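You operate a simulated robot arm through the tools that you are given. There is no shell and no other tool. Be economical: measure what you need, move in short steps, check, and stop when the job is done.

Carry out the task below with a simulated robot arm. There is one attempt and no reset: what you move stays moved.

TASK
Coat the two stubs in the coater at 10 nm with the table spinning.
Fine: shut the jar, pump on, inlet valve open, start at READY; leave jar, pump, spin, dial and inlet as they are.
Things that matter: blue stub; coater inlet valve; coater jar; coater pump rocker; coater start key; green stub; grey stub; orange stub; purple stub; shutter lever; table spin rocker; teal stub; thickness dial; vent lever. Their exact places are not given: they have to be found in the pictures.

The check looks at the end state, three seconds after you hand in, the way a careful person would. Anything else that was tipped, shoved, dropped, spilled or broken makes it a failure.

THE ROBOT
A 6-joint arm with a two-finger gripper, on a carriage that runs on a rail from [-2.336, 0] to [0.004, 0] (x, y) and turns from -2.67 to 3.124 rad about z. Base frame: it is fixed where the carriage stands at the start and does not move with it; the origin is on the floor, on the carriage's upright axis, x ahead of it, y to its left, z up; the surface under the hand at the start is at about z = 0.864. Units: m, rad, N and s.
Its first joint turns from -2.897 to 2.897 rad. Places, roughly: coater inlet valve [0.5, 0.3, 0.9]; coater jar [0.9, 0.5, 1]; coater pump rocker [0.5, 0.6, 0.9]; coater start key [0.5, 0.2, 0.9]; shutter lever [0.9, 0.4, 1]; table spin rocker [0.5, 0.5, 0.9]; thickness dial [0.6, 0.2, 0.9]; vent lever [0.6, 0.3, 0.9]. Payload 5 kg.
Tool frame: the origin (TCP) lies between the finger pads and is the grasp point; the fingertips stand 0.03 m ahead of it; z points along the fingers, y is the line along which they close. Largest opening 0.176 m; the body of the gripper starts 0.153 m behind the TCP.
Orientation is that of the tool frame in the base frame, as a unit quaternion [x, y, z, w]. With the fingers straight down and closing along the base's y, the tool's x points along the base's -x, its y along +y and its z along -z.

THE INTERFACE
- The arm moves only by the tool apply_moves. Its argument "series" is a list that holds one entry, the list of rows, each a list of 6 numbers: the shift along the tool's x, y, z in m, then the turn, a rotation vector about the tool's x, y, z in rad. In form: [[[x, y, z, rx, ry, rz], ...]]. A call has 1 to 20 rows; each row shifts and turns the commanded pose from where the row before left it, along the tool's axes as they then stand. "gripper" is the closure, from 0 (fully open) to 1 (shut), set as the call begins (left out, the last holds). Each row takes 0.2 s and may step no farther than 0.05 m and 0.15 rad from the row before; otherwise, or with a gripper value out of range, the whole call is refused. Where a pose cannot be reached the arm comes as near as it can. A force on the tool above 40 N (or 10 N above the force at the start of the call, whichever is more), or a blocked arm, ends the call early, and 0.2 s more pass. The fingers move at their own pace and stop on an object; they squeeze with about 37 N. The grip force told is the motor's: it shows also when the fingers shut on nothing. Time passes only in rows, and 0.2 s behind the last, so rows that do not move let the fingers close. It gives the time, the measured TCP pose, the force on the tool (base axes), the opening and the grip force at its end, in the units of the frame above (readings bear some noise), with the torque about the TCP (base axes, N m) and any sound that the robot's microphone picked up, and new pictures: "views" is both (left out), scene, wrist or none.
- Cameras (640 x 400 px; columns grow to the right, rows downward): "scene" is now at [0.0636, 0.2172, 1.6153]; the picture's right is [0.08, -1.00, 0.00], its down [-0.67, -0.06, -0.74] and it looks along [0.74, 0.06, -0.67] (base axes); focal length 260 px, centre (320, 200). "wrist" rides on the gripper at [0.067, -0.009, -0.183] in the tool frame; the picture's right is [0.14, 0.99, 0.00], its down [-0.92, 0.13, -0.36] and it looks along [-0.36, 0.05, 0.93] (tool axes); focal length 251 px, centre (320, 200).
- lift_body(by): slides the trunk up (or, below 0, down) by that many m; the arm and the scene camera ride with it, the base frame stays. It gives what a move gives, with no picture.
- base_move(legs): drives the robot by 1 to 6 legs, each [ahead, left, turn to the left] in m, m and rad, along the robot's own axes; the way and the turn of a leg run together, so that a leg with both is an arc; at most 1.5 m and 3.142 rad a leg. The arm and the cameras ride along, it lands a little off, and it stops where it bumps. It keeps to its track: a leg is cut to what the track allows. It gives what a move gives, and a new picture of the scene camera.
- head_to(pan, tilt): turns the head with the scene camera to pan (to the left, within 2.094 rad either way) and tilt (down, from -0.506 to 1.204), counted from straight ahead of the robot. It gives what a move gives, and a new picture of the scene camera.
- probe_pixels(camera, pixels): for up to 12 pixels [column, row] of the newest picture of that camera ("zoom" is the newest enlarged one), the place [x, y, z] in the base frame of the surface seen there, good to about 0.002 m. It takes no simulated time.
- enlarge(camera, box): a new picture of the part [left, top, right, bottom] of that camera's present view, enlarged. It takes no simulated time.
- close_job(): hands the job in; it is judged then, once.

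Keep the steps short. Do not move on a guess: measure, check each grasp and each placing, and mend mistakes. In all there are 80 turns and 260 pictures (those below and enlarged ones count). Leave the gripper open and the arm clear of the work at the hand-in unless told otherwise, and finish with a single line.

The tools are called as a command line: name --argument value ..., lists and objects as JSON in quotes. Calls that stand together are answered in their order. apply_moves: Moves the arm, as the interface text tells. Its arguments: {"type":"object","properties":{"series":{"type":"array","items":{"type":"array","items":{"type":"array","items":{"type":"number"}}}},"gripper":{"type":"number"},"views":{"type":"string","enum":["both","scene","wrist","none"]}},"required":["series"]} The other tools are called the same way: lift_body (by) slides the trunk up or down; base_move (legs) drives the base; head_to (pan, tilt) turns the head that bears the scene camera; probe_pixels (camera, pixels) gives the place of the surface under pixels of a picture; enlarge (camera, box) takes an enlarged picture of a part of a camera's view; close_job () hands the job in.

At the start:

```text
clock: 0.0
position: [0.6617, 0.416, 1.3014]
orientation: [0.0, 1.0, 0.0, 0.0]
contact_force: [0.7, 1.0, -0.3]
ft_torque: [0.03, -0.01, 0.03]
finger_gap: 0.1759
grasp_force: 0.1
trunk travel left (down, up): [-0.175, 0.175]
robot x, y, heading: [-0.0034, 0.0016, -0.003]
head pan, tilt: [0.082, 0.737]
```

scene: 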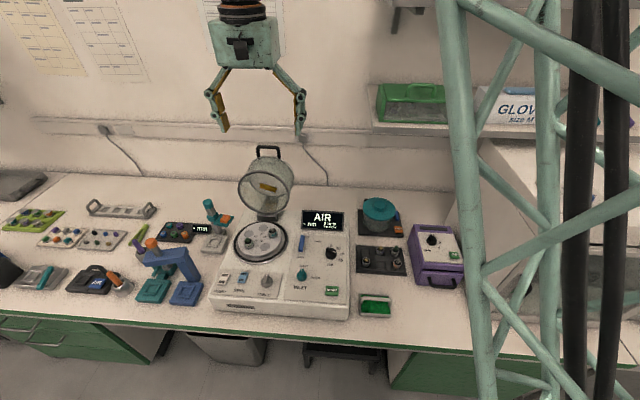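
wrist: 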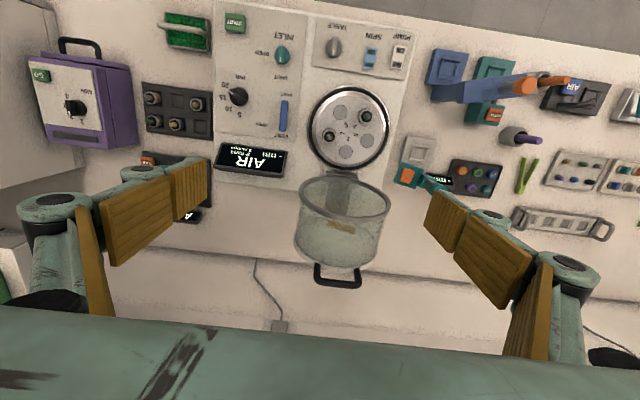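

I see the coater in the middle with its jar tipped open. I'll enlarge it in both views to read the controls.

enlarge --camera "scene" --box '[195, 140, 365, 330]'

enlarge --camera "wrist" --box '[200, 0, 420, 180]'

enlarge --camera "scene" --box '[0, 180, 220, 310]'

```text
2.11 times, centred on (280, 235) of scene
```

zoom: 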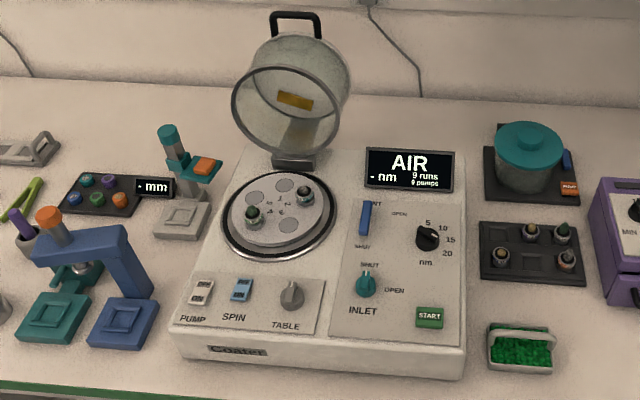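

```text
2.22 times, centred on (310, 90) of wrist
```

zoom: 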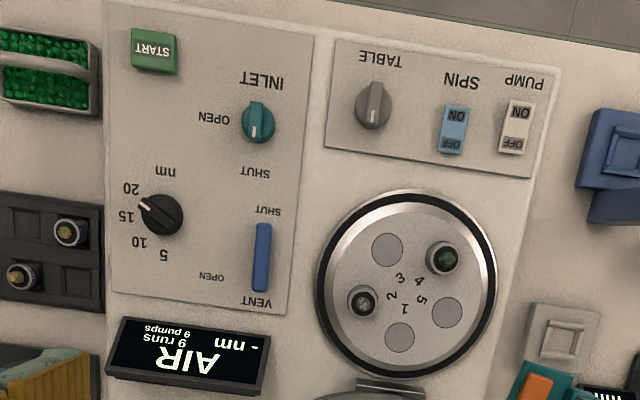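

```text
2.91 times, centred on (110, 245) of scene
```

zoom: 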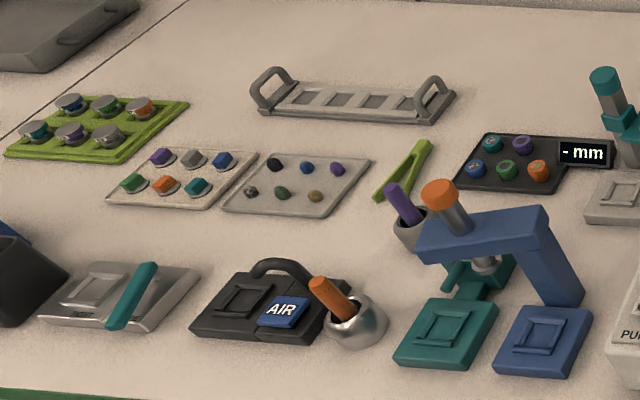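

Dial is near 20, both rockers need reading, and the vent state is unclear. I'll zoom in more on the panels and jar and measure points.

enlarge --camera "wrist" --box '[310, 10, 420, 80]'

enlarge --camera "wrist" --box '[210, 0, 310, 145]'

enlarge --camera "scene" --box '[220, 135, 350, 225]'

enlarge --camera "scene" --box '[205, 220, 355, 310]'

enlarge --camera "wrist" --box '[285, 160, 405, 300]'

probe_pixels --camera "wrist" --pixels '[[398, 47], [398, 59], [371, 50], [371, 62], [282, 55], [239, 96], [283, 102], [283, 128], [235, 22], [350, 129], [337, 283], [255, 150]]'

probe_pixels --camera "scene" --pixels '[[268, 150], [258, 149], [279, 149], [301, 273], [331, 253], [301, 243], [333, 291], [223, 277], [242, 278], [270, 187], [240, 192], [290, 195]]'

```text
5.71 times, centred on (365, 45) of wrist
```

zoom: 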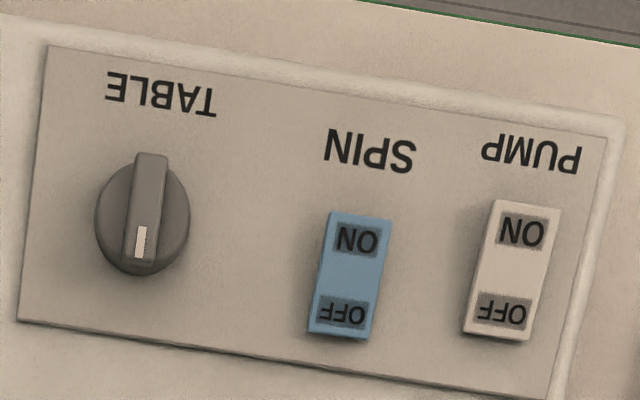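

```text
2.76 times, centred on (260, 72) of wrist
```

zoom: 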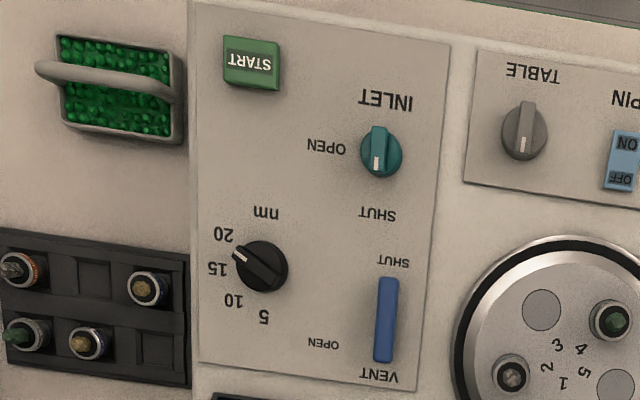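

```text
4.44 times, centred on (285, 180) of scene
```

zoom: 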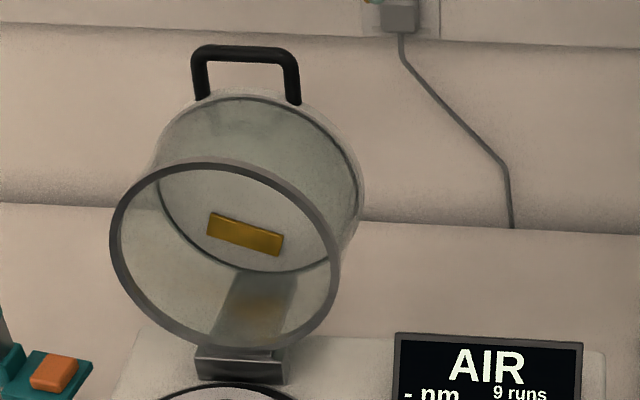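

```text
4.27 times, centred on (280, 265) of scene
```

zoom: 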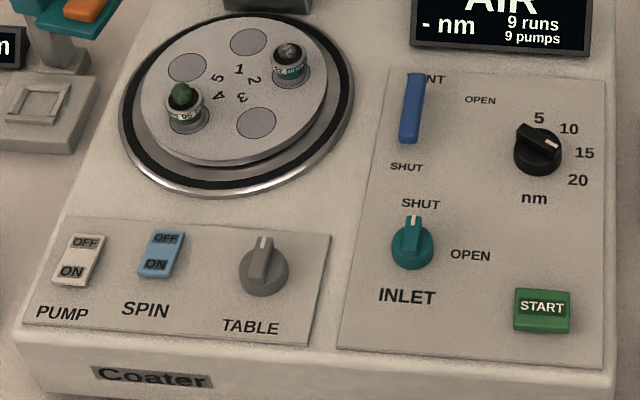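

```text
2.86 times, centred on (345, 230) of wrist
```

zoom: 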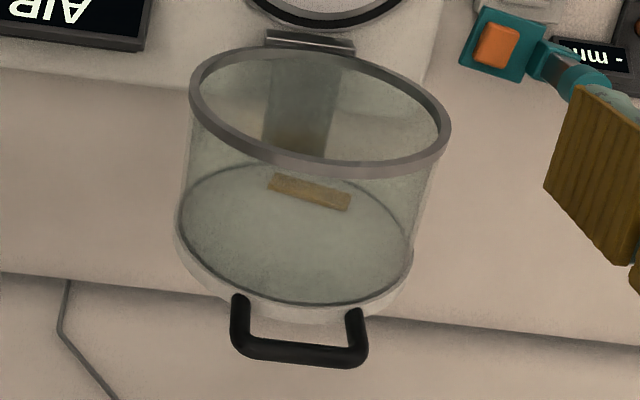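

```text
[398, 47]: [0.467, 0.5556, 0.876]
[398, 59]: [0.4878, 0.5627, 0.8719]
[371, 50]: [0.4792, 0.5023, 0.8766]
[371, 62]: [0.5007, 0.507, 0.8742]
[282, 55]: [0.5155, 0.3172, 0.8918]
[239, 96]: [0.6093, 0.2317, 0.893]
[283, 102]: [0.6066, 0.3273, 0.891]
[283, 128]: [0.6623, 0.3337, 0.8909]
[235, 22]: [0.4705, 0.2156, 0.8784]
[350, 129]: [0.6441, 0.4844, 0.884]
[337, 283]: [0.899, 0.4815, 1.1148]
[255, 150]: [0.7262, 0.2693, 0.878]
```

```text
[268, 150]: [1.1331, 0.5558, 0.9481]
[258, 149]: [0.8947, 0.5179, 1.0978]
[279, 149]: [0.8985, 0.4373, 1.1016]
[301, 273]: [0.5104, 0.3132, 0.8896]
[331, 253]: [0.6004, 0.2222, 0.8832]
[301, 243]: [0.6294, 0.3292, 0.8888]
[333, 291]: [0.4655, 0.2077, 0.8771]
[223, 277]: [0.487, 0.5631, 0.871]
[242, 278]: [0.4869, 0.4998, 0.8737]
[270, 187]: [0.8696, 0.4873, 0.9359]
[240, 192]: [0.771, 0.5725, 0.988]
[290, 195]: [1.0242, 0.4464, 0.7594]
```

The dial points somewhere around 15, and the jar is open with handle near (0.896, 0.48, 1.10). I'll lower the hand over the panel to read dial, vent and inlet closely.

apply_moves --series '[[[0.024, -0.023, 0.035, 0, 0, 0], [0.024, -0.023, 0.035, 0, 0, 0], [0.024, -0.023, 0.035, 0, 0, 0], [0.024, -0.023, 0.035, 0, 0, 0], [0.024, -0.023, 0.035, 0, 0, 0], [0, 0, 0, 0, 0, 0]]]' --views "wrist"

```text
clock: 1.4
position: [0.545, 0.302, 1.1303]
orientation: [0.0, 1.0, -0.001, 0.0]
contact_force: [0.1, 0.2, 0.4]
ft_torque: [0.06, 0.03, -0.02]
finger_gap: 0.176
grasp_force: 0.0
trunk travel left (down, up): [-0.175, 0.175]
robot x, y, heading: [-0.001, -0.0028, -0.003]
head pan, tilt: [0.082, 0.737]
```

wrist: 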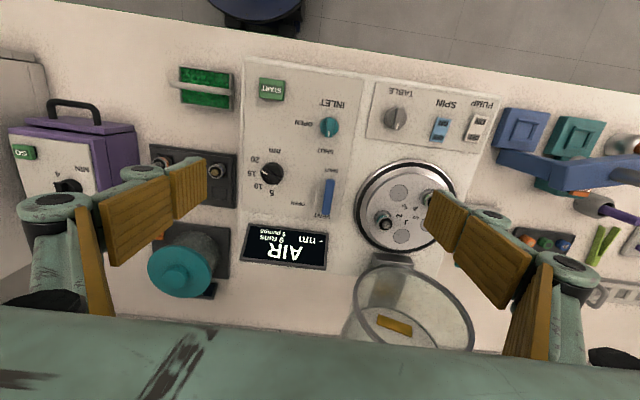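

Now the panel is in view; I'll enlarge it and measure.

enlarge --camera "wrist" --box '[240, 135, 350, 225]'

probe_pixels --camera "wrist" --pixels '[[271, 173], [264, 170], [328, 178], [326, 220], [329, 126], [330, 135], [260, 98], [271, 193], [258, 186], [250, 173], [255, 159], [395, 118]]'

enlarge --camera "wrist" --box '[300, 70, 500, 180]'

```text
4.44 times, centred on (295, 180) of wrist
```

zoom: 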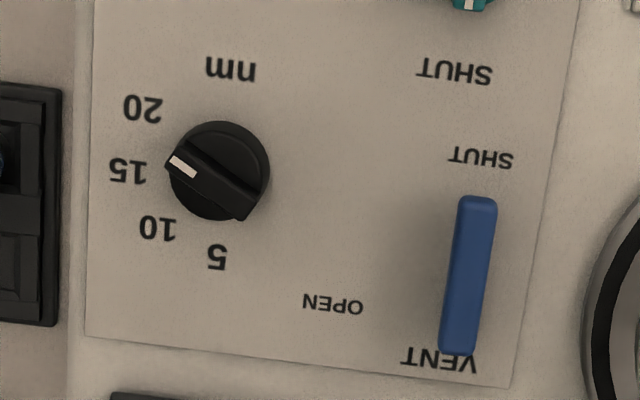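

```text
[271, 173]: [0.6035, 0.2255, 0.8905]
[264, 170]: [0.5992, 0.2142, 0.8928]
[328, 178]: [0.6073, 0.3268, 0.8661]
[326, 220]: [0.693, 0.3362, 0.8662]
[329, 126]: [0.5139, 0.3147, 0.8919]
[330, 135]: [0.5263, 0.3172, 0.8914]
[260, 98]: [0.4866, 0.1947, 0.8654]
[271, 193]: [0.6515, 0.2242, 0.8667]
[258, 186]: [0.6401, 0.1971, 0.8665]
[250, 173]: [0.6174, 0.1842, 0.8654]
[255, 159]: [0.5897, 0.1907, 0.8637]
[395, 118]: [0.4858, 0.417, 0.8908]
```

```text
3.20 times, centred on (400, 125) of wrist
```

zoom: 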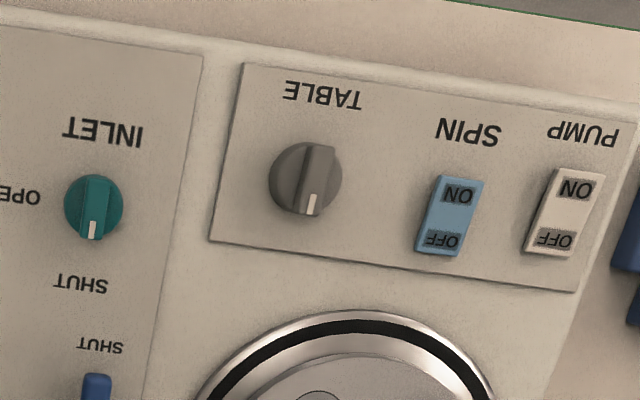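

Measured against the scale (5 at about 5°, 10 at 45°, 15 at 80°, 20 at 118° from +x), the dial pointer sits at about 20. The vent points to SHUT and the inlet to SHUT. I'll bring the half-closed hand above the dial at (0.609, 0.2265), pre-turned so that the later turn stays in range.

apply_moves --series '[[[-0.016, -0.0189, 0.0325, 0, 0, 0], [-0.016, -0.0189, 0.0325, 0, 0, 0], [-0.016, -0.0189, 0.0325, 0, 0, 0], [-0.016, -0.0189, 0.0325, 0, 0, 0], [0, 0, 0, 0, 0, 0.15], [0, 0, 0, 0, 0, 0.15], [0, 0, 0, 0, 0, 0.15], [0, 0, 0, 0, 0, 0.15], [0, 0, 0, 0, 0, 0]]]' --gripper 0.6 --views "both"

```text
clock: 3.4
position: [0.6053, 0.2262, 0.9982]
orientation: [0.296, 0.955, 0.0, 0.0]
contact_force: [-0.2, -0.4, -0.9]
ft_torque: [0.0, 0.01, 0.01]
finger_gap: 0.0705
grasp_force: 0.0
trunk travel left (down, up): [-0.175, 0.175]
robot x, y, heading: [-0.001, 0.0016, 0.0]
head pan, tilt: [0.082, 0.737]
```

scene: 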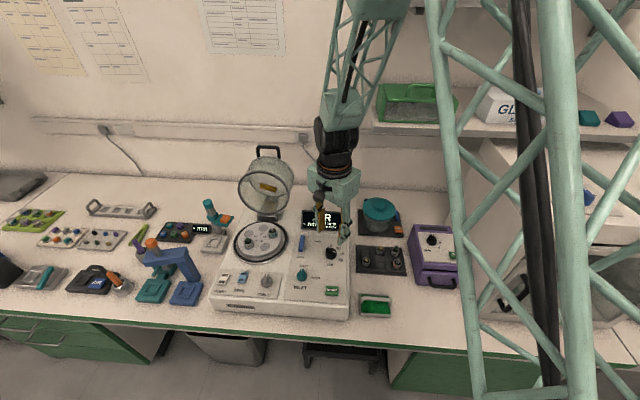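
wrist: 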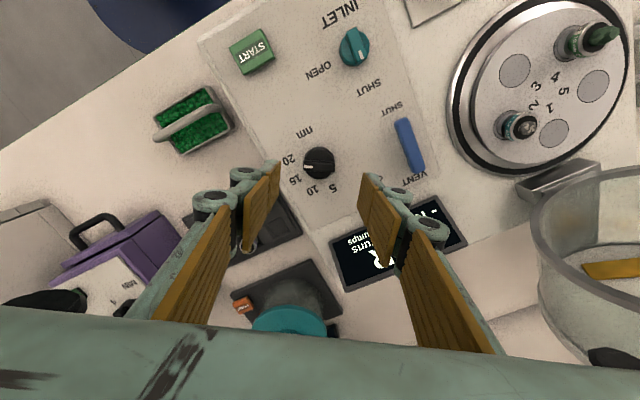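

The knob is between the fingers at about (319,163). I'll enlarge it and measure its edges to centre the grip.

enlarge --camera "wrist" --box '[280, 130, 360, 200]'

probe_pixels --camera "wrist" --pixels '[[306, 163], [333, 163], [319, 151], [319, 174], [308, 169], [328, 157], [312, 156], [327, 170], [319, 163], [336, 166], [319, 180]]'

```text
5.71 times, centred on (320, 165) of wrist
```

zoom: 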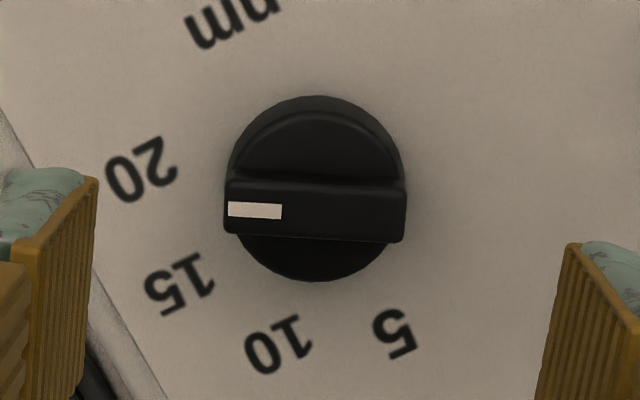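

```text
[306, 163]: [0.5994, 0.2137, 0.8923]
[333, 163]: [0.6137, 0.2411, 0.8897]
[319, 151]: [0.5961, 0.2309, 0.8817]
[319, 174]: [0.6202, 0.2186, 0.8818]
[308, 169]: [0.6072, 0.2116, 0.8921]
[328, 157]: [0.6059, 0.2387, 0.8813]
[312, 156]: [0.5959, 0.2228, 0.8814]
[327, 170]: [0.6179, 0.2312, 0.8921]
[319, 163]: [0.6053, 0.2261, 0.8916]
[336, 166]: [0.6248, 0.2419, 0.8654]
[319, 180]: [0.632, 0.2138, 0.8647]
```

Knob centre is (0.6094, 0.2262), its disc top 0.8815, ridge top 0.892, and the pointer is at −117° (20 nm). I'll descend around it to put the fingertips just above the panel.

apply_moves --series '[[[-0.0033, 0.0023, 0.02, 0, 0, 0], [0, 0, 0.025, 0, 0, 0], [0, 0, 0.025, 0, 0, 0], [0, 0, 0.02, 0, 0, 0], [0, 0, 0.007, 0, 0, 0], [0, 0, 0, 0, 0, 0]]]' --views "wrist"

```text
clock: 4.8
position: [0.609, 0.2262, 0.9011]
orientation: [0.296, 0.955, 0.0, 0.0]
contact_force: [0.6, 1.1, -0.1]
ft_torque: [-0.02, 0.01, 0.04]
finger_gap: 0.0703
grasp_force: 0.1
trunk travel left (down, up): [-0.175, 0.175]
robot x, y, heading: [-0.002, -0.0016, 0.001]
head pan, tilt: [0.082, 0.737]
```

wrist: 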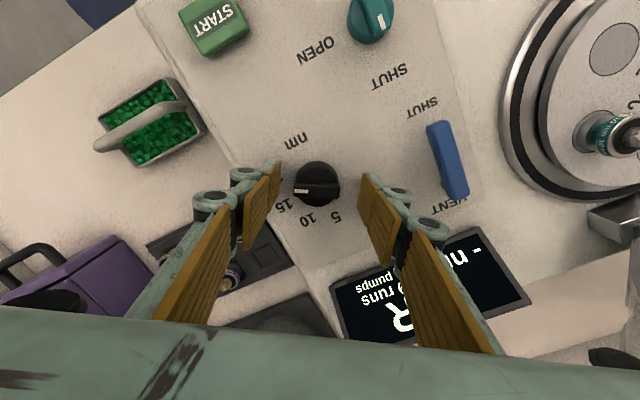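

The knob lies centred between the fingers. I'll close on it.

apply_moves --series '[[[0, 0, 0, 0, 0, 0], [0, 0, 0, 0, 0, 0], [0, 0, 0, 0, 0, 0]]]' --gripper 1 --views "none"

```text
clock: 5.6
position: [0.607, 0.2239, 0.9005]
orientation: [0.296, 0.955, 0.0, -0.001]
contact_force: [-12.2, -23.2, -2.6]
ft_torque: [-0.72, 0.38, 0.1]
finger_gap: 0.038
grasp_force: 44.4
trunk travel left (down, up): [-0.175, 0.175]
robot x, y, heading: [-0.0004, -0.0002, 0.001]
head pan, tilt: [0.082, 0.737]
```

Gripped (gap 0.038), with a sideways push toward −y, so the true centre lies a little that way. I'll ease over 3 mm and turn −0.3 rad to see the dial follow.

apply_moves --series '[[[0, -0.003, 0, 0, 0, 0], [0, 0, 0, 0, 0, -0.1], [0, 0, 0, 0, 0, -0.1], [0, 0, 0, 0, 0, -0.1], [0, 0, 0, 0, 0, 0]]]' --views "wrist"

```text
clock: 6.8
position: [0.6065, 0.2235, 0.899]
orientation: [0.148, 0.989, 0.0, -0.001]
contact_force: [-7.6, 0.2, -9.7]
ft_torque: [0.06, 0.17, -0.01]
finger_gap: 0.0377
grasp_force: 45.0
trunk travel left (down, up): [-0.175, 0.175]
robot x, y, heading: [0.0041, -0.0017, 0.0]
head pan, tilt: [0.082, 0.737]
```

wrist: 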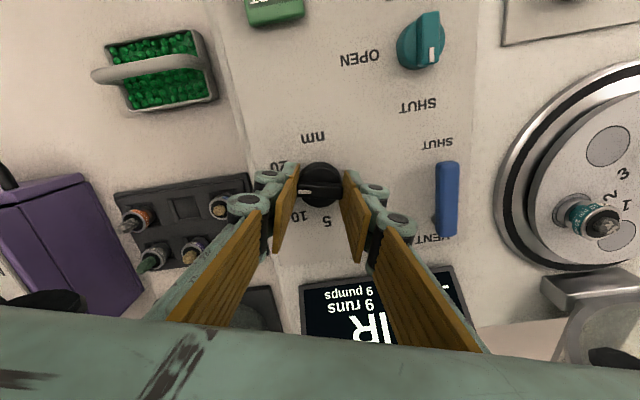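

The knob follows the hand (ridge still parallel to the fingers' line). About 0.98 rad remains to reach 10.

apply_moves --series '[[[0, 0, 0, 0, 0, -0.1], [0, 0, 0, 0, 0, -0.1], [0, 0, 0, 0, 0, -0.1], [0, 0, 0, 0, 0, -0.1], [0, 0, 0, 0, 0, -0.1], [0, 0, 0, 0, 0, -0.1], [0, 0, 0, 0, 0, -0.1], [0, 0, 0, 0, 0, -0.1], [0, 0, 0, 0, 0, -0.1], [0, 0, 0, 0, 0, -0.08], [0, 0, 0, 0, 0, 0]]]' --views "wrist"

```text
clock: 9.2
position: [0.6079, 0.2229, 0.9006]
orientation: [-0.334, 0.943, 0.0, 0.0]
contact_force: [-4.3, -5.8, -17.9]
ft_torque: [-0.17, 0.03, 0.02]
finger_gap: 0.0378
grasp_force: 45.2
trunk travel left (down, up): [-0.175, 0.175]
robot x, y, heading: [-0.0013, -0.0006, 0.003]
head pan, tilt: [0.082, 0.737]
```

wrist: 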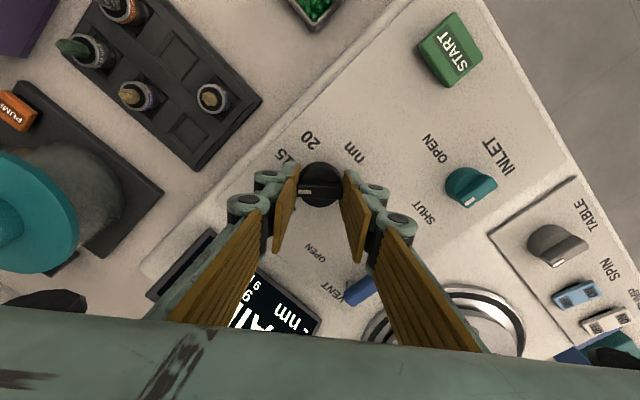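

Ridge now turned with the hand. I'll release, rise 0.1 m and check the dial.

apply_moves --series '[[[0, 0, 0, 0, 0, 0], [0, 0, 0, 0, 0, 0], [0, 0, -0.03, 0, 0, 0], [0, 0, -0.035, 0, 0, 0], [0, 0, -0.035, 0, 0, 0], [0, 0, 0, 0, 0, 0]]]' --gripper 0.6 --views "wrist"

enlarge --camera "wrist" --box '[270, 120, 370, 210]'

```text
clock: 10.6
position: [0.6085, 0.2224, 1.0023]
orientation: [-0.334, 0.942, 0.001, -0.001]
contact_force: [0.2, -0.7, 0.6]
ft_torque: [0.07, -0.07, 0.01]
finger_gap: 0.0705
grasp_force: 0.2
trunk travel left (down, up): [-0.175, 0.175]
robot x, y, heading: [-0.0016, -0.0012, 0.0]
head pan, tilt: [0.082, 0.737]
```

wrist: 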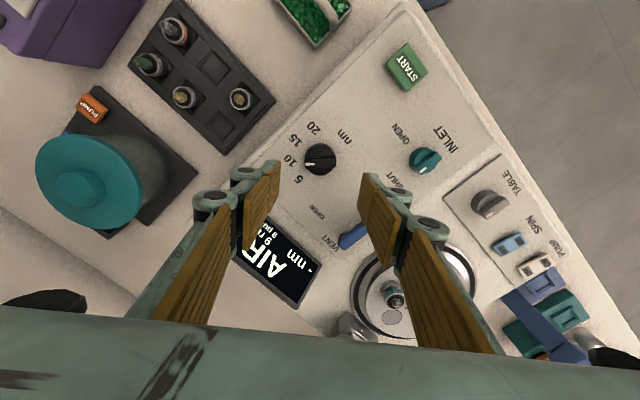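

```text
4.44 times, centred on (320, 165) of wrist
```

zoom: 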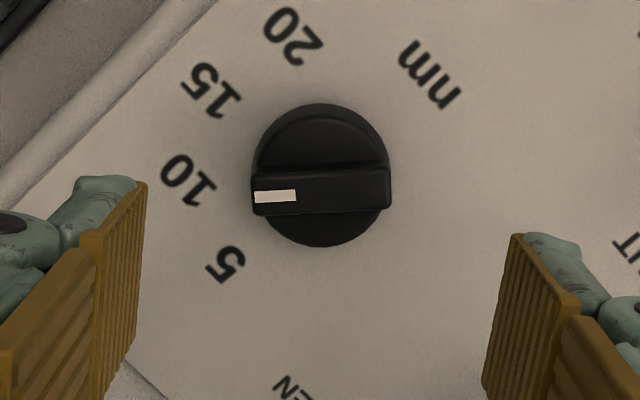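

It looks at 10; I'll verify the angle by measuring the ridge edge and the scale digits.

probe_pixels --camera "zoom" --pixels '[[258, 192], [386, 192], [258, 205], [386, 200], [188, 180], [225, 263], [210, 88], [293, 37]]'

```text
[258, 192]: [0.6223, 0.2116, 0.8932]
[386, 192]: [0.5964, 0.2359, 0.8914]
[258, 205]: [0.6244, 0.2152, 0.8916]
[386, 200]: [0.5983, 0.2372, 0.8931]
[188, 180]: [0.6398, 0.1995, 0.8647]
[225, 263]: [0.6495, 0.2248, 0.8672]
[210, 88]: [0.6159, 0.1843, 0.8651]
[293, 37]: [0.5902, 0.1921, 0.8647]
```

Dial ridge is at −43°, matching the 10 mark. Next is SPIN: I'll shut the fingers, turn them crosswise and move above its ON end, then look.

apply_moves --series '[[[0, 0, 0, 0, 0, -0.148], [0, 0, 0, 0, 0, -0.148], [0, 0, 0, 0, 0, -0.148], [0, 0, 0, 0, 0, -0.148], [0, 0, 0, 0, 0, -0.148], [0, 0, 0, 0, 0, -0.147], [-0.0397, 0.0191, 0, 0, 0, 0], [-0.0397, 0.0191, 0, 0, 0, 0], [-0.0397, 0.0191, 0, 0, 0, 0], [-0.0397, 0.0191, 0, 0, 0, 0], [-0.0397, 0.0191, 0, 0, 0, 0], [-0.0397, 0.0191, 0, 0, 0, 0], [-0.0397, 0.0191, 0, 0, 0, 0], [0, 0, 0, 0, 0, 0]]]' --gripper 1 --views "wrist"

enlarge --camera "wrist" --box '[240, 100, 400, 230]'

```text
clock: 13.6
position: [0.4741, 0.5052, 1.0045]
orientation: [-0.706, 0.708, 0.0, 0.0]
contact_force: [-1.2, 2.3, 0.4]
ft_torque: [-0.18, -0.09, -0.02]
finger_gap: 0.0
grasp_force: 37.0
trunk travel left (down, up): [-0.175, 0.175]
robot x, y, heading: [0.0042, 0.0006, -0.001]
head pan, tilt: [0.082, 0.737]
```

wrist: 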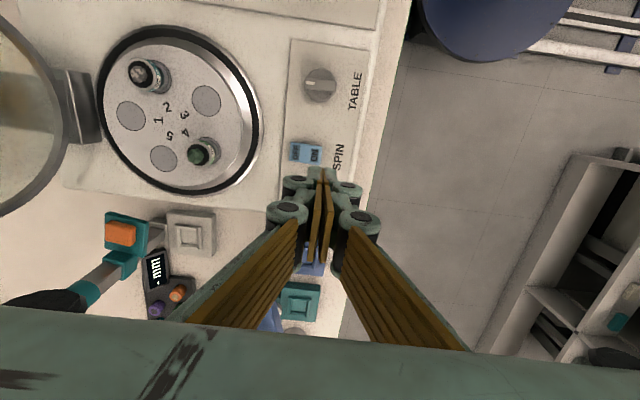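

```text
3.08 times, centred on (320, 165) of wrist
```

zoom: 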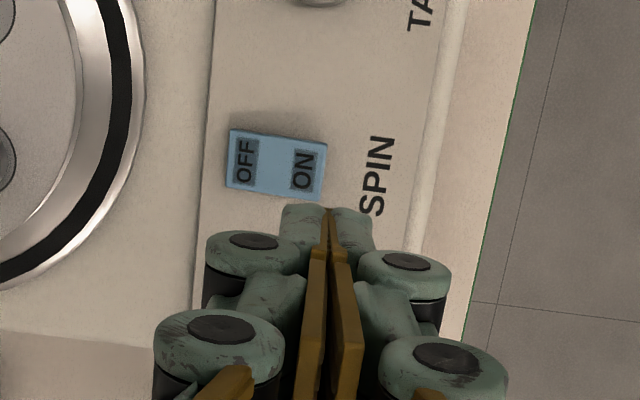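

The SPIN rocker is seen at (305,153), ON side nearer the front. I'll measure both ends.

probe_pixels --camera "zoom" --pixels '[[232, 160], [245, 162], [262, 164], [280, 166], [303, 170], [320, 172], [275, 140], [275, 188], [335, 170]]'

```text
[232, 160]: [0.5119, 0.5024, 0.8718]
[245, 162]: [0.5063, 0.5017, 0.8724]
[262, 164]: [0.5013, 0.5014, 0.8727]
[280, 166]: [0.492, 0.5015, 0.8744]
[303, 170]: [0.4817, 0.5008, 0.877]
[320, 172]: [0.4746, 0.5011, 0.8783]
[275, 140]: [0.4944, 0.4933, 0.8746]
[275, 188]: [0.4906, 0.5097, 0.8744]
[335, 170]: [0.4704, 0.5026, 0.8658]
```

The rocker spans x 0.472–0.513 at y 0.501, ON end up (0.878). I'll press the ON end at x≈0.477.

apply_moves --series '[[[0.004, -0.003, 0.03, 0, 0, 0], [0, 0, 0.03, 0, 0, 0], [0, 0, 0.03, 0, 0, 0], [0, 0, 0.005, 0, 0, 0], [0, 0, 0.004, 0, 0, 0], [0, 0, 0.004, 0, 0, 0], [0, 0, 0, 0, 0, 0]]]' --views "none"

```text
clock: 15.2
position: [0.4779, 0.4984, 0.8982]
orientation: [-0.706, 0.709, 0.0, 0.0]
contact_force: [-1.7, 1.4, 4.0]
ft_torque: [0.03, -0.03, 0.05]
finger_gap: 0.0002
grasp_force: 37.3
trunk travel left (down, up): [-0.175, 0.175]
robot x, y, heading: [-0.0013, 0.001, 0.004]
head pan, tilt: [0.082, 0.737]
```

Contact at 4 N and tips at about 0.868; it probably toggled. I'll rise and check.

apply_moves --series '[[[0, 0, -0.03, 0, 0, 0], [0, 0, -0.03, 0, 0, 0], [0, 0, -0.04, 0, 0, 0], [0, 0, 0, 0, 0, 0]]]' --views "wrist"

enlarge --camera "wrist" --box '[80, 20, 400, 220]'

probe_pixels --camera "wrist" --pixels '[[293, 150], [316, 154]]'

enlarge --camera "scene" --box '[205, 200, 355, 310]'

```text
clock: 16.2
position: [0.4796, 0.496, 0.9997]
orientation: [-0.706, 0.708, 0.0, -0.001]
contact_force: [-0.4, -1.2, 0.5]
ft_torque: [0.11, -0.01, -0.01]
finger_gap: 0.0
grasp_force: 36.8
trunk travel left (down, up): [-0.175, 0.175]
robot x, y, heading: [0.0005, 0.0014, 0.002]
head pan, tilt: [0.082, 0.737]
```

wrist: 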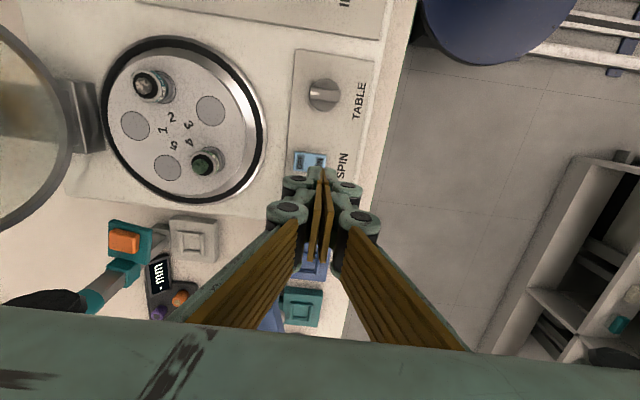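

```text
2.00 times, centred on (240, 120) of wrist
```

zoom: 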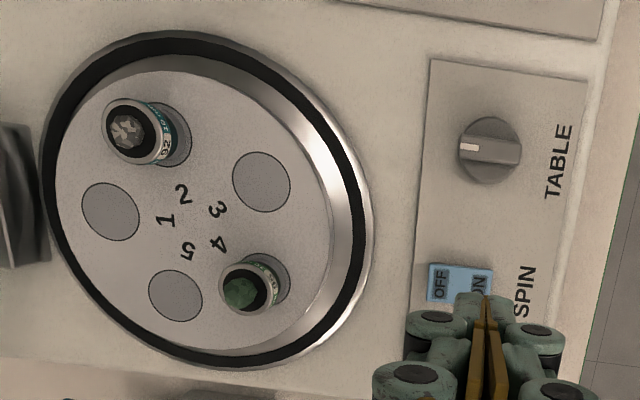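

```text
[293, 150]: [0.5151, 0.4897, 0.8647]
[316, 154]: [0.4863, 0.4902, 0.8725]
```

```text
3.64 times, centred on (280, 255) of scene
```

zoom: 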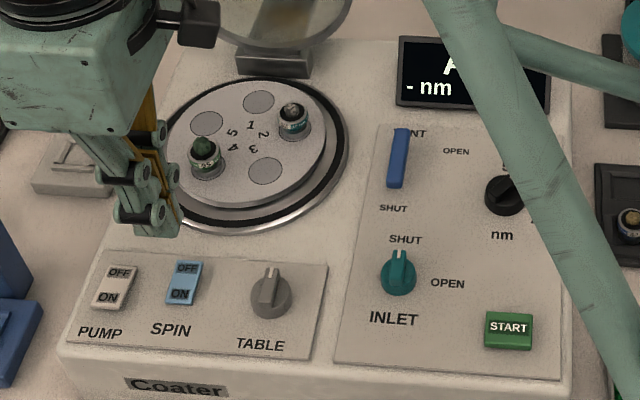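

I'll compare rocker tilts from the scene zoom.

probe_pixels --camera "zoom" --pixels '[[188, 263], [185, 282], [179, 300], [120, 267], [112, 286], [106, 303]]'

```text
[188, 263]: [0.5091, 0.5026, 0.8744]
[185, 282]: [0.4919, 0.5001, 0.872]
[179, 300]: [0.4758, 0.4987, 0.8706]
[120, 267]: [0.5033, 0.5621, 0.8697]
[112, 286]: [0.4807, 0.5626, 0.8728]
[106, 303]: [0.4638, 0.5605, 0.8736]
```

SPIN's ON end is now down (0.8706 vs 0.8744), so it is ON. Now the jar: I'll raise the hand, tilt it forward about 0.7 rad for reach, and look at the handle.

apply_moves --series '[[[0.002, 0, -0.05, 0, 0, 0], [0.002, 0, -0.05, 0, 0, 0], [0.002, 0, -0.05, 0, 0, 0], [0.002, 0, -0.05, 0, 0, 0], [0.002, 0, -0.05, 0, 0, 0], [0, -0.044, 0, 0, 0, 0], [0, -0.044, 0, 0, 0, 0], [0, -0.044, 0, 0, 0, 0], [0, -0.044, 0, 0, 0, 0], [0, -0.044, 0, 0, 0, 0], [0, 0, 0, 0.14, 0, 0], [0, 0, 0, 0.14, 0, 0], [0, 0, 0, 0.14, 0, 0], [0, 0, 0, 0.14, 0, 0], [0, 0, 0, 0.14, 0, 0], [0, 0, 0, 0, 0, 0]]]' --gripper 0.74 --views "both"

```text
clock: 19.6
position: [0.6985, 0.4863, 1.2461]
orientation: [-0.663, 0.666, -0.242, 0.242]
contact_force: [0.1, -0.1, -0.2]
ft_torque: [-0.06, -0.02, -0.04]
finger_gap: 0.0459
grasp_force: 0.2
trunk travel left (down, up): [-0.175, 0.175]
robot x, y, heading: [0.0024, 0.0028, -0.004]
head pan, tilt: [0.082, 0.737]
```

scene: 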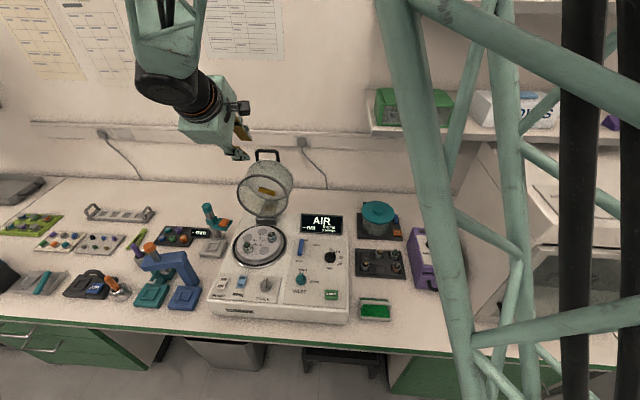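
wrist: 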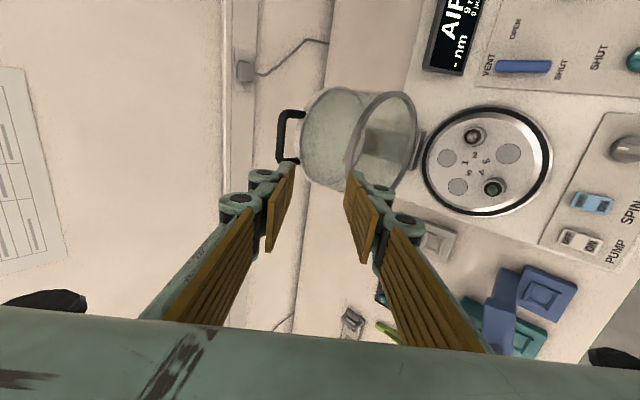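

The handle shows at about (285,133) in the wrist view. I'll enlarge and measure jar, handle and hinge.

enlarge --camera "wrist" --box '[260, 75, 440, 205]'

enlarge --camera "scene" --box '[225, 135, 310, 225]'

probe_pixels --camera "wrist" --pixels '[[284, 125], [282, 135], [281, 150], [284, 112], [293, 112], [300, 112], [301, 140], [320, 92], [385, 92], [350, 150], [415, 130], [421, 150]]'

```text
3.08 times, centred on (350, 140) of wrist
```

zoom: 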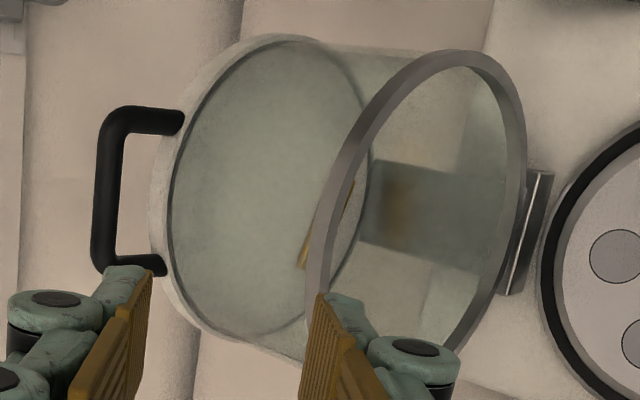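

```text
4.44 times, centred on (268, 180) of scene
```

zoom: 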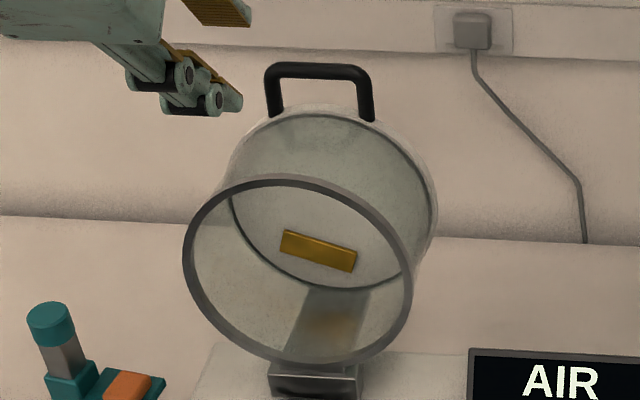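

```text
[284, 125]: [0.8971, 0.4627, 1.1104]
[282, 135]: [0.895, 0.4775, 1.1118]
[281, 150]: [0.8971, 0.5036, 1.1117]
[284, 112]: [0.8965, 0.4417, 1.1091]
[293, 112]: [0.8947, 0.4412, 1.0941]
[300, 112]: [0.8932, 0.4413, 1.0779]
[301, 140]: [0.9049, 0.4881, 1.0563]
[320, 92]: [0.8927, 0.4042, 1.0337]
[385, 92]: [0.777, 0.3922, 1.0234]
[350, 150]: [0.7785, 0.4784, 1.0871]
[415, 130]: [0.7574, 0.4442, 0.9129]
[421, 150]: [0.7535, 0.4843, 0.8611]
```

The handle bar is at (0.896, y 0.44–0.51, 1.111), standing up from the jar's top edge; the jar is open about 95°. I'll measure the hinge bracket to get the closing arc.

probe_pixels --camera "zoom" --pixels '[[313, 368], [313, 384], [313, 395], [300, 361], [185, 255], [412, 290], [300, 178], [315, 63], [315, 72], [200, 385], [340, 265]]'

enlarge --camera "wrist" --box '[390, 110, 450, 190]'

probe_pixels --camera "wrist" --pixels '[[409, 155], [420, 135], [417, 140], [424, 140], [426, 136], [418, 166], [470, 135], [440, 175]]'

```text
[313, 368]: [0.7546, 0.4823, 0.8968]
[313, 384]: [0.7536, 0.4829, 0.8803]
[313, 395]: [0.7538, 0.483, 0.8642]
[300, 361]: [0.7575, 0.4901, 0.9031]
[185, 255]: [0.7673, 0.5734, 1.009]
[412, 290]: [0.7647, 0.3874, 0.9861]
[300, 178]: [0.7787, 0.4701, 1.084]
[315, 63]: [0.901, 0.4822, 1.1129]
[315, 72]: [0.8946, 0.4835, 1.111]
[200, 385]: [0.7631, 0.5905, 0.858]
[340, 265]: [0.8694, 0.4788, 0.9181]
```

```text
5.00 times, centred on (420, 150) of wrist
```

zoom: 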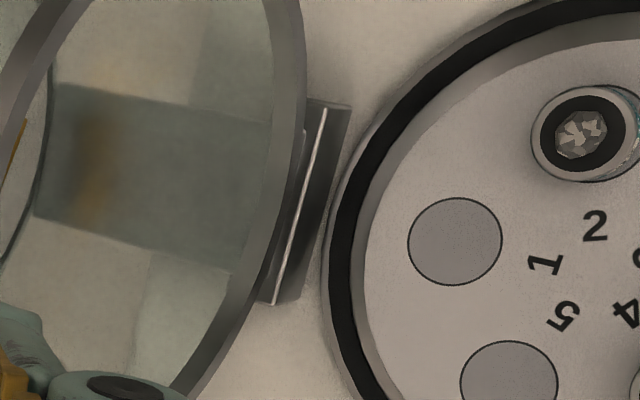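

```text
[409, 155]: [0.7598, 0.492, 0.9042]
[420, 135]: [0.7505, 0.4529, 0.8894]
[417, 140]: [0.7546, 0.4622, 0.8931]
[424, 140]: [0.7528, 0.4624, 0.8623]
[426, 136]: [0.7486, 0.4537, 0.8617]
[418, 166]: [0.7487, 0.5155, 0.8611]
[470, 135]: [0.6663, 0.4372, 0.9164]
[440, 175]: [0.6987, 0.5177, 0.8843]
```

Hinge works out near (0.761, 0.887), so the closed handle should end near (0.52, 0.995). I'll go to a pre-approach point above the handle at (0.84, 0.48, 1.21), tilt 0.5.

apply_moves --series '[[[0, 0, 0, -0.1, 0, 0], [0, 0, 0, -0.1, 0, 0], [0.0015, -0.0269, 0.0246, 0, 0, 0], [0.0015, -0.0269, 0.0246, 0, 0, 0], [0.0015, -0.0269, 0.0246, 0, 0, 0], [0.0015, -0.0269, 0.0246, 0, 0, 0], [0, 0, 0, 0, 0, 0]]]' --views "both"

enlarge --camera "wrist" --box '[220, 100, 420, 230]'

```text
clock: 21.2
position: [0.8414, 0.4816, 1.2124]
orientation: [-0.684, 0.687, -0.175, 0.175]
contact_force: [0.3, 0.5, 0.0]
ft_torque: [0.01, 0.02, 0.0]
finger_gap: 0.0461
grasp_force: 0.1
trunk travel left (down, up): [-0.175, 0.175]
robot x, y, heading: [-0.0015, -0.0027, -0.003]
head pan, tilt: [0.082, 0.737]
```

scene: 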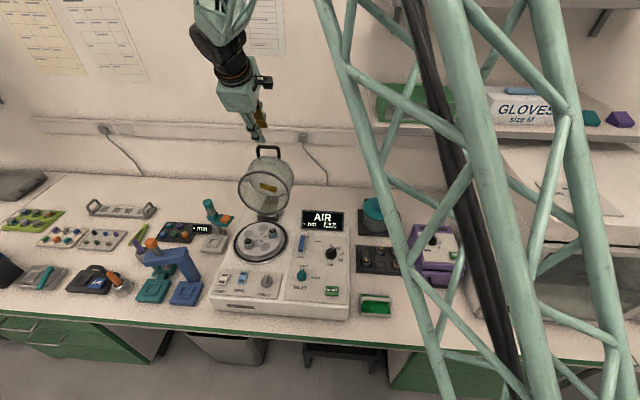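
wrist: 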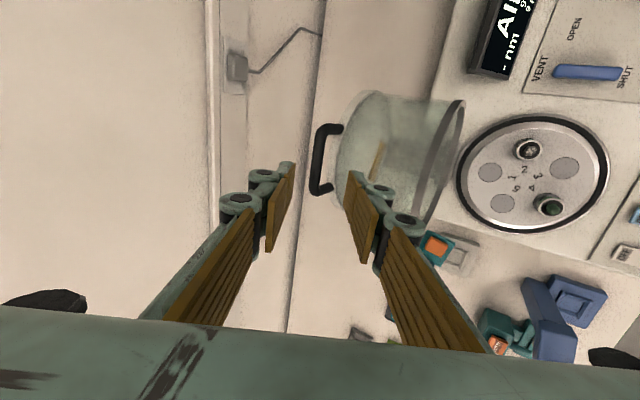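

```text
3.08 times, centred on (320, 165) of wrist
```

zoom: 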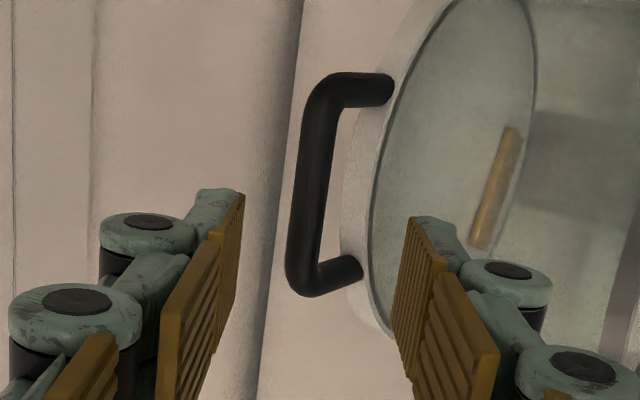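

The handle is nicely lined up between the fingers. I'll measure the bar again before entering.

probe_pixels --camera "zoom" --pixels '[[312, 180], [325, 180], [298, 180], [305, 120], [300, 240], [385, 88], [355, 268], [380, 180]]'

```text
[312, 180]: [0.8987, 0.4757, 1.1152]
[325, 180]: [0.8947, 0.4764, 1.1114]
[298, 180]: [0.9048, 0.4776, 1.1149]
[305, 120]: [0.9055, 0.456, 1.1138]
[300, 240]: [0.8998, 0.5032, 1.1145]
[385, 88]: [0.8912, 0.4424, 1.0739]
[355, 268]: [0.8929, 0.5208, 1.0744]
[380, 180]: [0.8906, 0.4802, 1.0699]
```

Bar centre is about (0.901, 0.48, 1.109). I'll slide the open fingers over it, uncaged until checked.

apply_moves --series '[[[0, -0.0014, 0.03, 0, 0, 0], [0, -0.0014, 0.03, 0, 0, 0], [0, 0, 0.025, 0, 0, 0], [0, 0, 0.014, 0, 0, 0], [0, 0, 0, 0, 0, 0]]]' --views "both"

enlarge --camera "wrist" --box '[220, 100, 420, 230]'

enlarge --camera "scene" --box '[215, 100, 325, 225]'

```text
clock: 22.4
position: [0.8912, 0.479, 1.1272]
orientation: [-0.684, 0.686, -0.176, 0.174]
contact_force: [1.2, 0.0, 0.6]
ft_torque: [-0.01, 0.02, -0.02]
finger_gap: 0.0457
grasp_force: 0.0
trunk travel left (down, up): [-0.175, 0.175]
robot x, y, heading: [-0.001, 0.0009, 0.004]
head pan, tilt: [0.082, 0.737]
```

scene: 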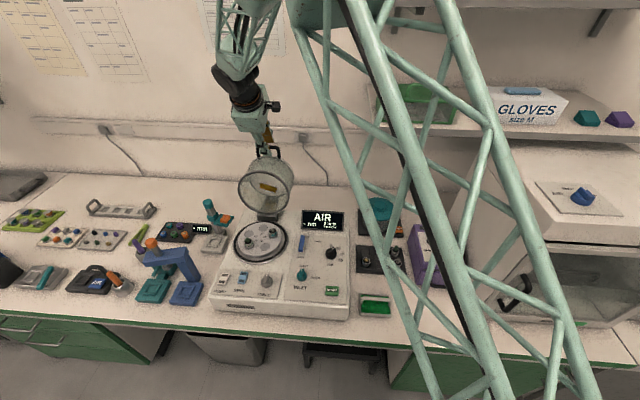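
wrist: 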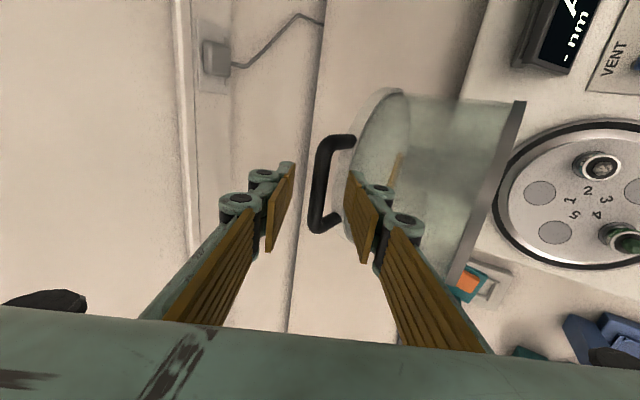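

```text
3.08 times, centred on (320, 165) of wrist
```

zoom: 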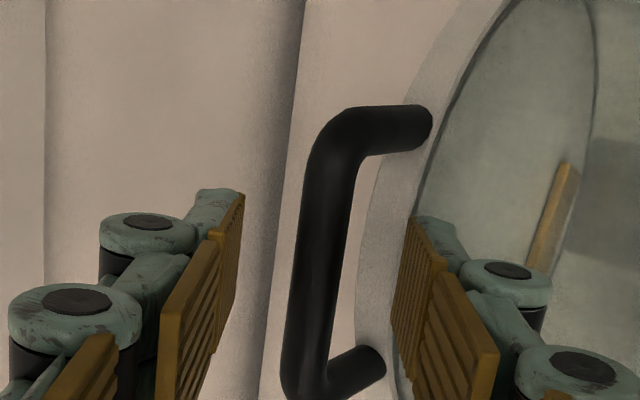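

```text
3.20 times, centred on (270, 162) of scene
```

zoom: 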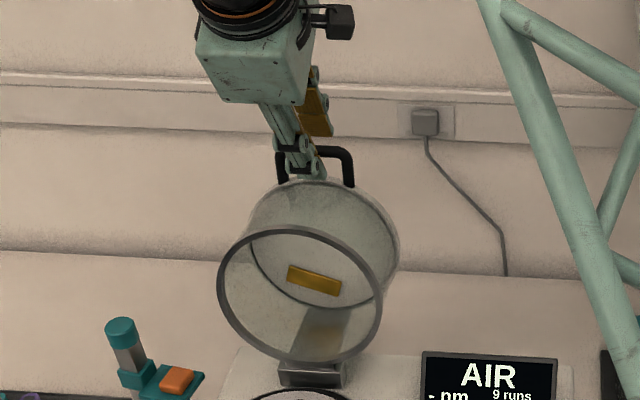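

The fingers straddle the bar. I'll narrow the cage to about 3 cm, go 5 mm deeper and swing the first ~32° of the arc.

apply_moves --series '[[[0, 0, 0.005, 0, 0, 0], [0, 0, 0, 0, 0, 0], [0, 0.0099, -0.0157, 0.0292, 0, 0], [0, 0.0105, -0.0153, 0.0292, 0, 0], [0, 0.0111, -0.0149, 0.0292, 0, 0], [0, 0.0117, -0.0144, 0.0292, 0, 0], [0, 0.0123, -0.0139, 0.0292, 0, 0], [0, 0.0128, -0.0135, 0.0292, 0, 0], [0, 0.0134, -0.0129, 0.0292, 0, 0], [0, 0.0139, -0.0124, 0.0292, 0, 0], [0, 0, 0, 0, 0, 0]]]' --gripper 0.83 --views "both"

enlarge --camera "scene" --box '[195, 100, 325, 245]'

```text
clock: 24.8
position: [0.7507, 0.482, 1.1627]
orientation: [-0.659, 0.661, -0.254, 0.253]
contact_force: [-0.3, -0.1, -0.5]
ft_torque: [0.0, -0.05, 0.0]
finger_gap: 0.0301
grasp_force: 0.1
trunk travel left (down, up): [-0.175, 0.175]
robot x, y, heading: [0.003, 0.0001, -0.0]
head pan, tilt: [0.082, 0.737]
```

scene: 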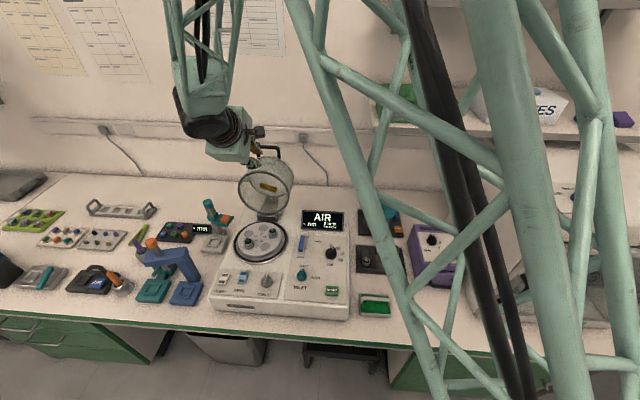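
wrist: 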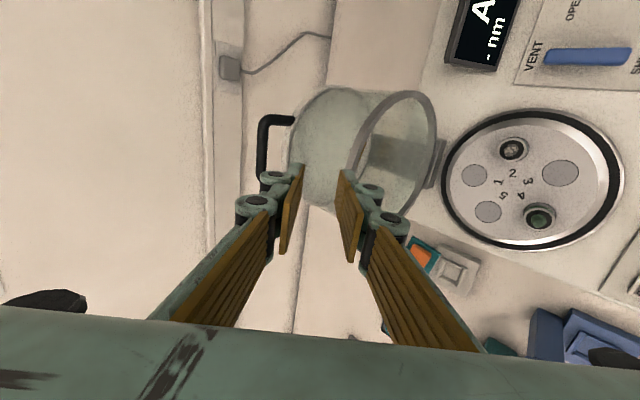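

```text
2.76 times, centred on (260, 172) of scene
```

zoom: 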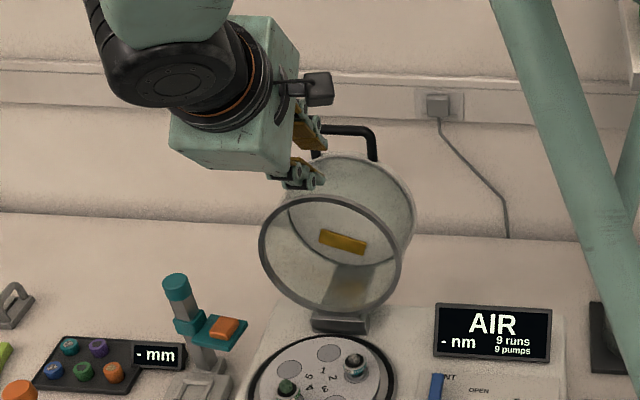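

The fingers slipped off the bar; the jar has not moved. I'll back up, return above the handle with less tilt (0.3), and this time grip the bar.

apply_moves --series '[[[0, -0.0201, -0.0223, 0, 0, 0], [0, -0.0201, -0.0223, 0, 0, 0], [0, 0, 0, -0.1084, 0, 0], [0, 0, 0, -0.1084, 0, 0], [0, 0, 0, -0.1084, 0, 0], [0, 0, 0, -0.1084, 0, 0], [0, -0.0275, 0.0128, 0, 0, 0], [0, -0.0275, 0.0128, 0, 0, 0], [0, -0.0275, 0.0128, 0, 0, 0], [0, -0.0275, 0.0128, 0, 0, 0], [0, 0, 0, 0, 0, 0]]]' --gripper 0.74 --views "wrist"

enlarge --camera "wrist" --box '[220, 100, 420, 230]'

```text
clock: 27.2
position: [0.8704, 0.4797, 1.2001]
orientation: [-0.698, 0.701, -0.106, 0.105]
contact_force: [1.1, 0.0, -1.7]
ft_torque: [-0.04, 0.03, 0.0]
finger_gap: 0.0458
grasp_force: 0.1
trunk travel left (down, up): [-0.175, 0.175]
robot x, y, heading: [-0.0007, -0.0001, 0.001]
head pan, tilt: [0.082, 0.737]
```

wrist: 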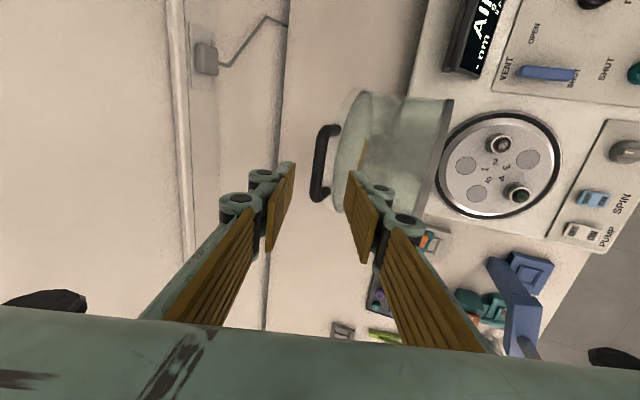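

```text
3.08 times, centred on (320, 165) of wrist
```

zoom: 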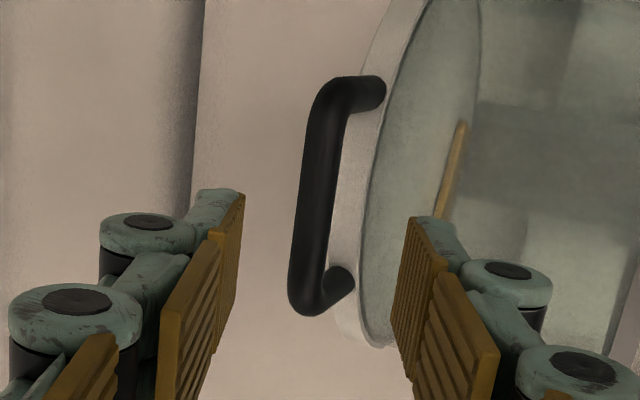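

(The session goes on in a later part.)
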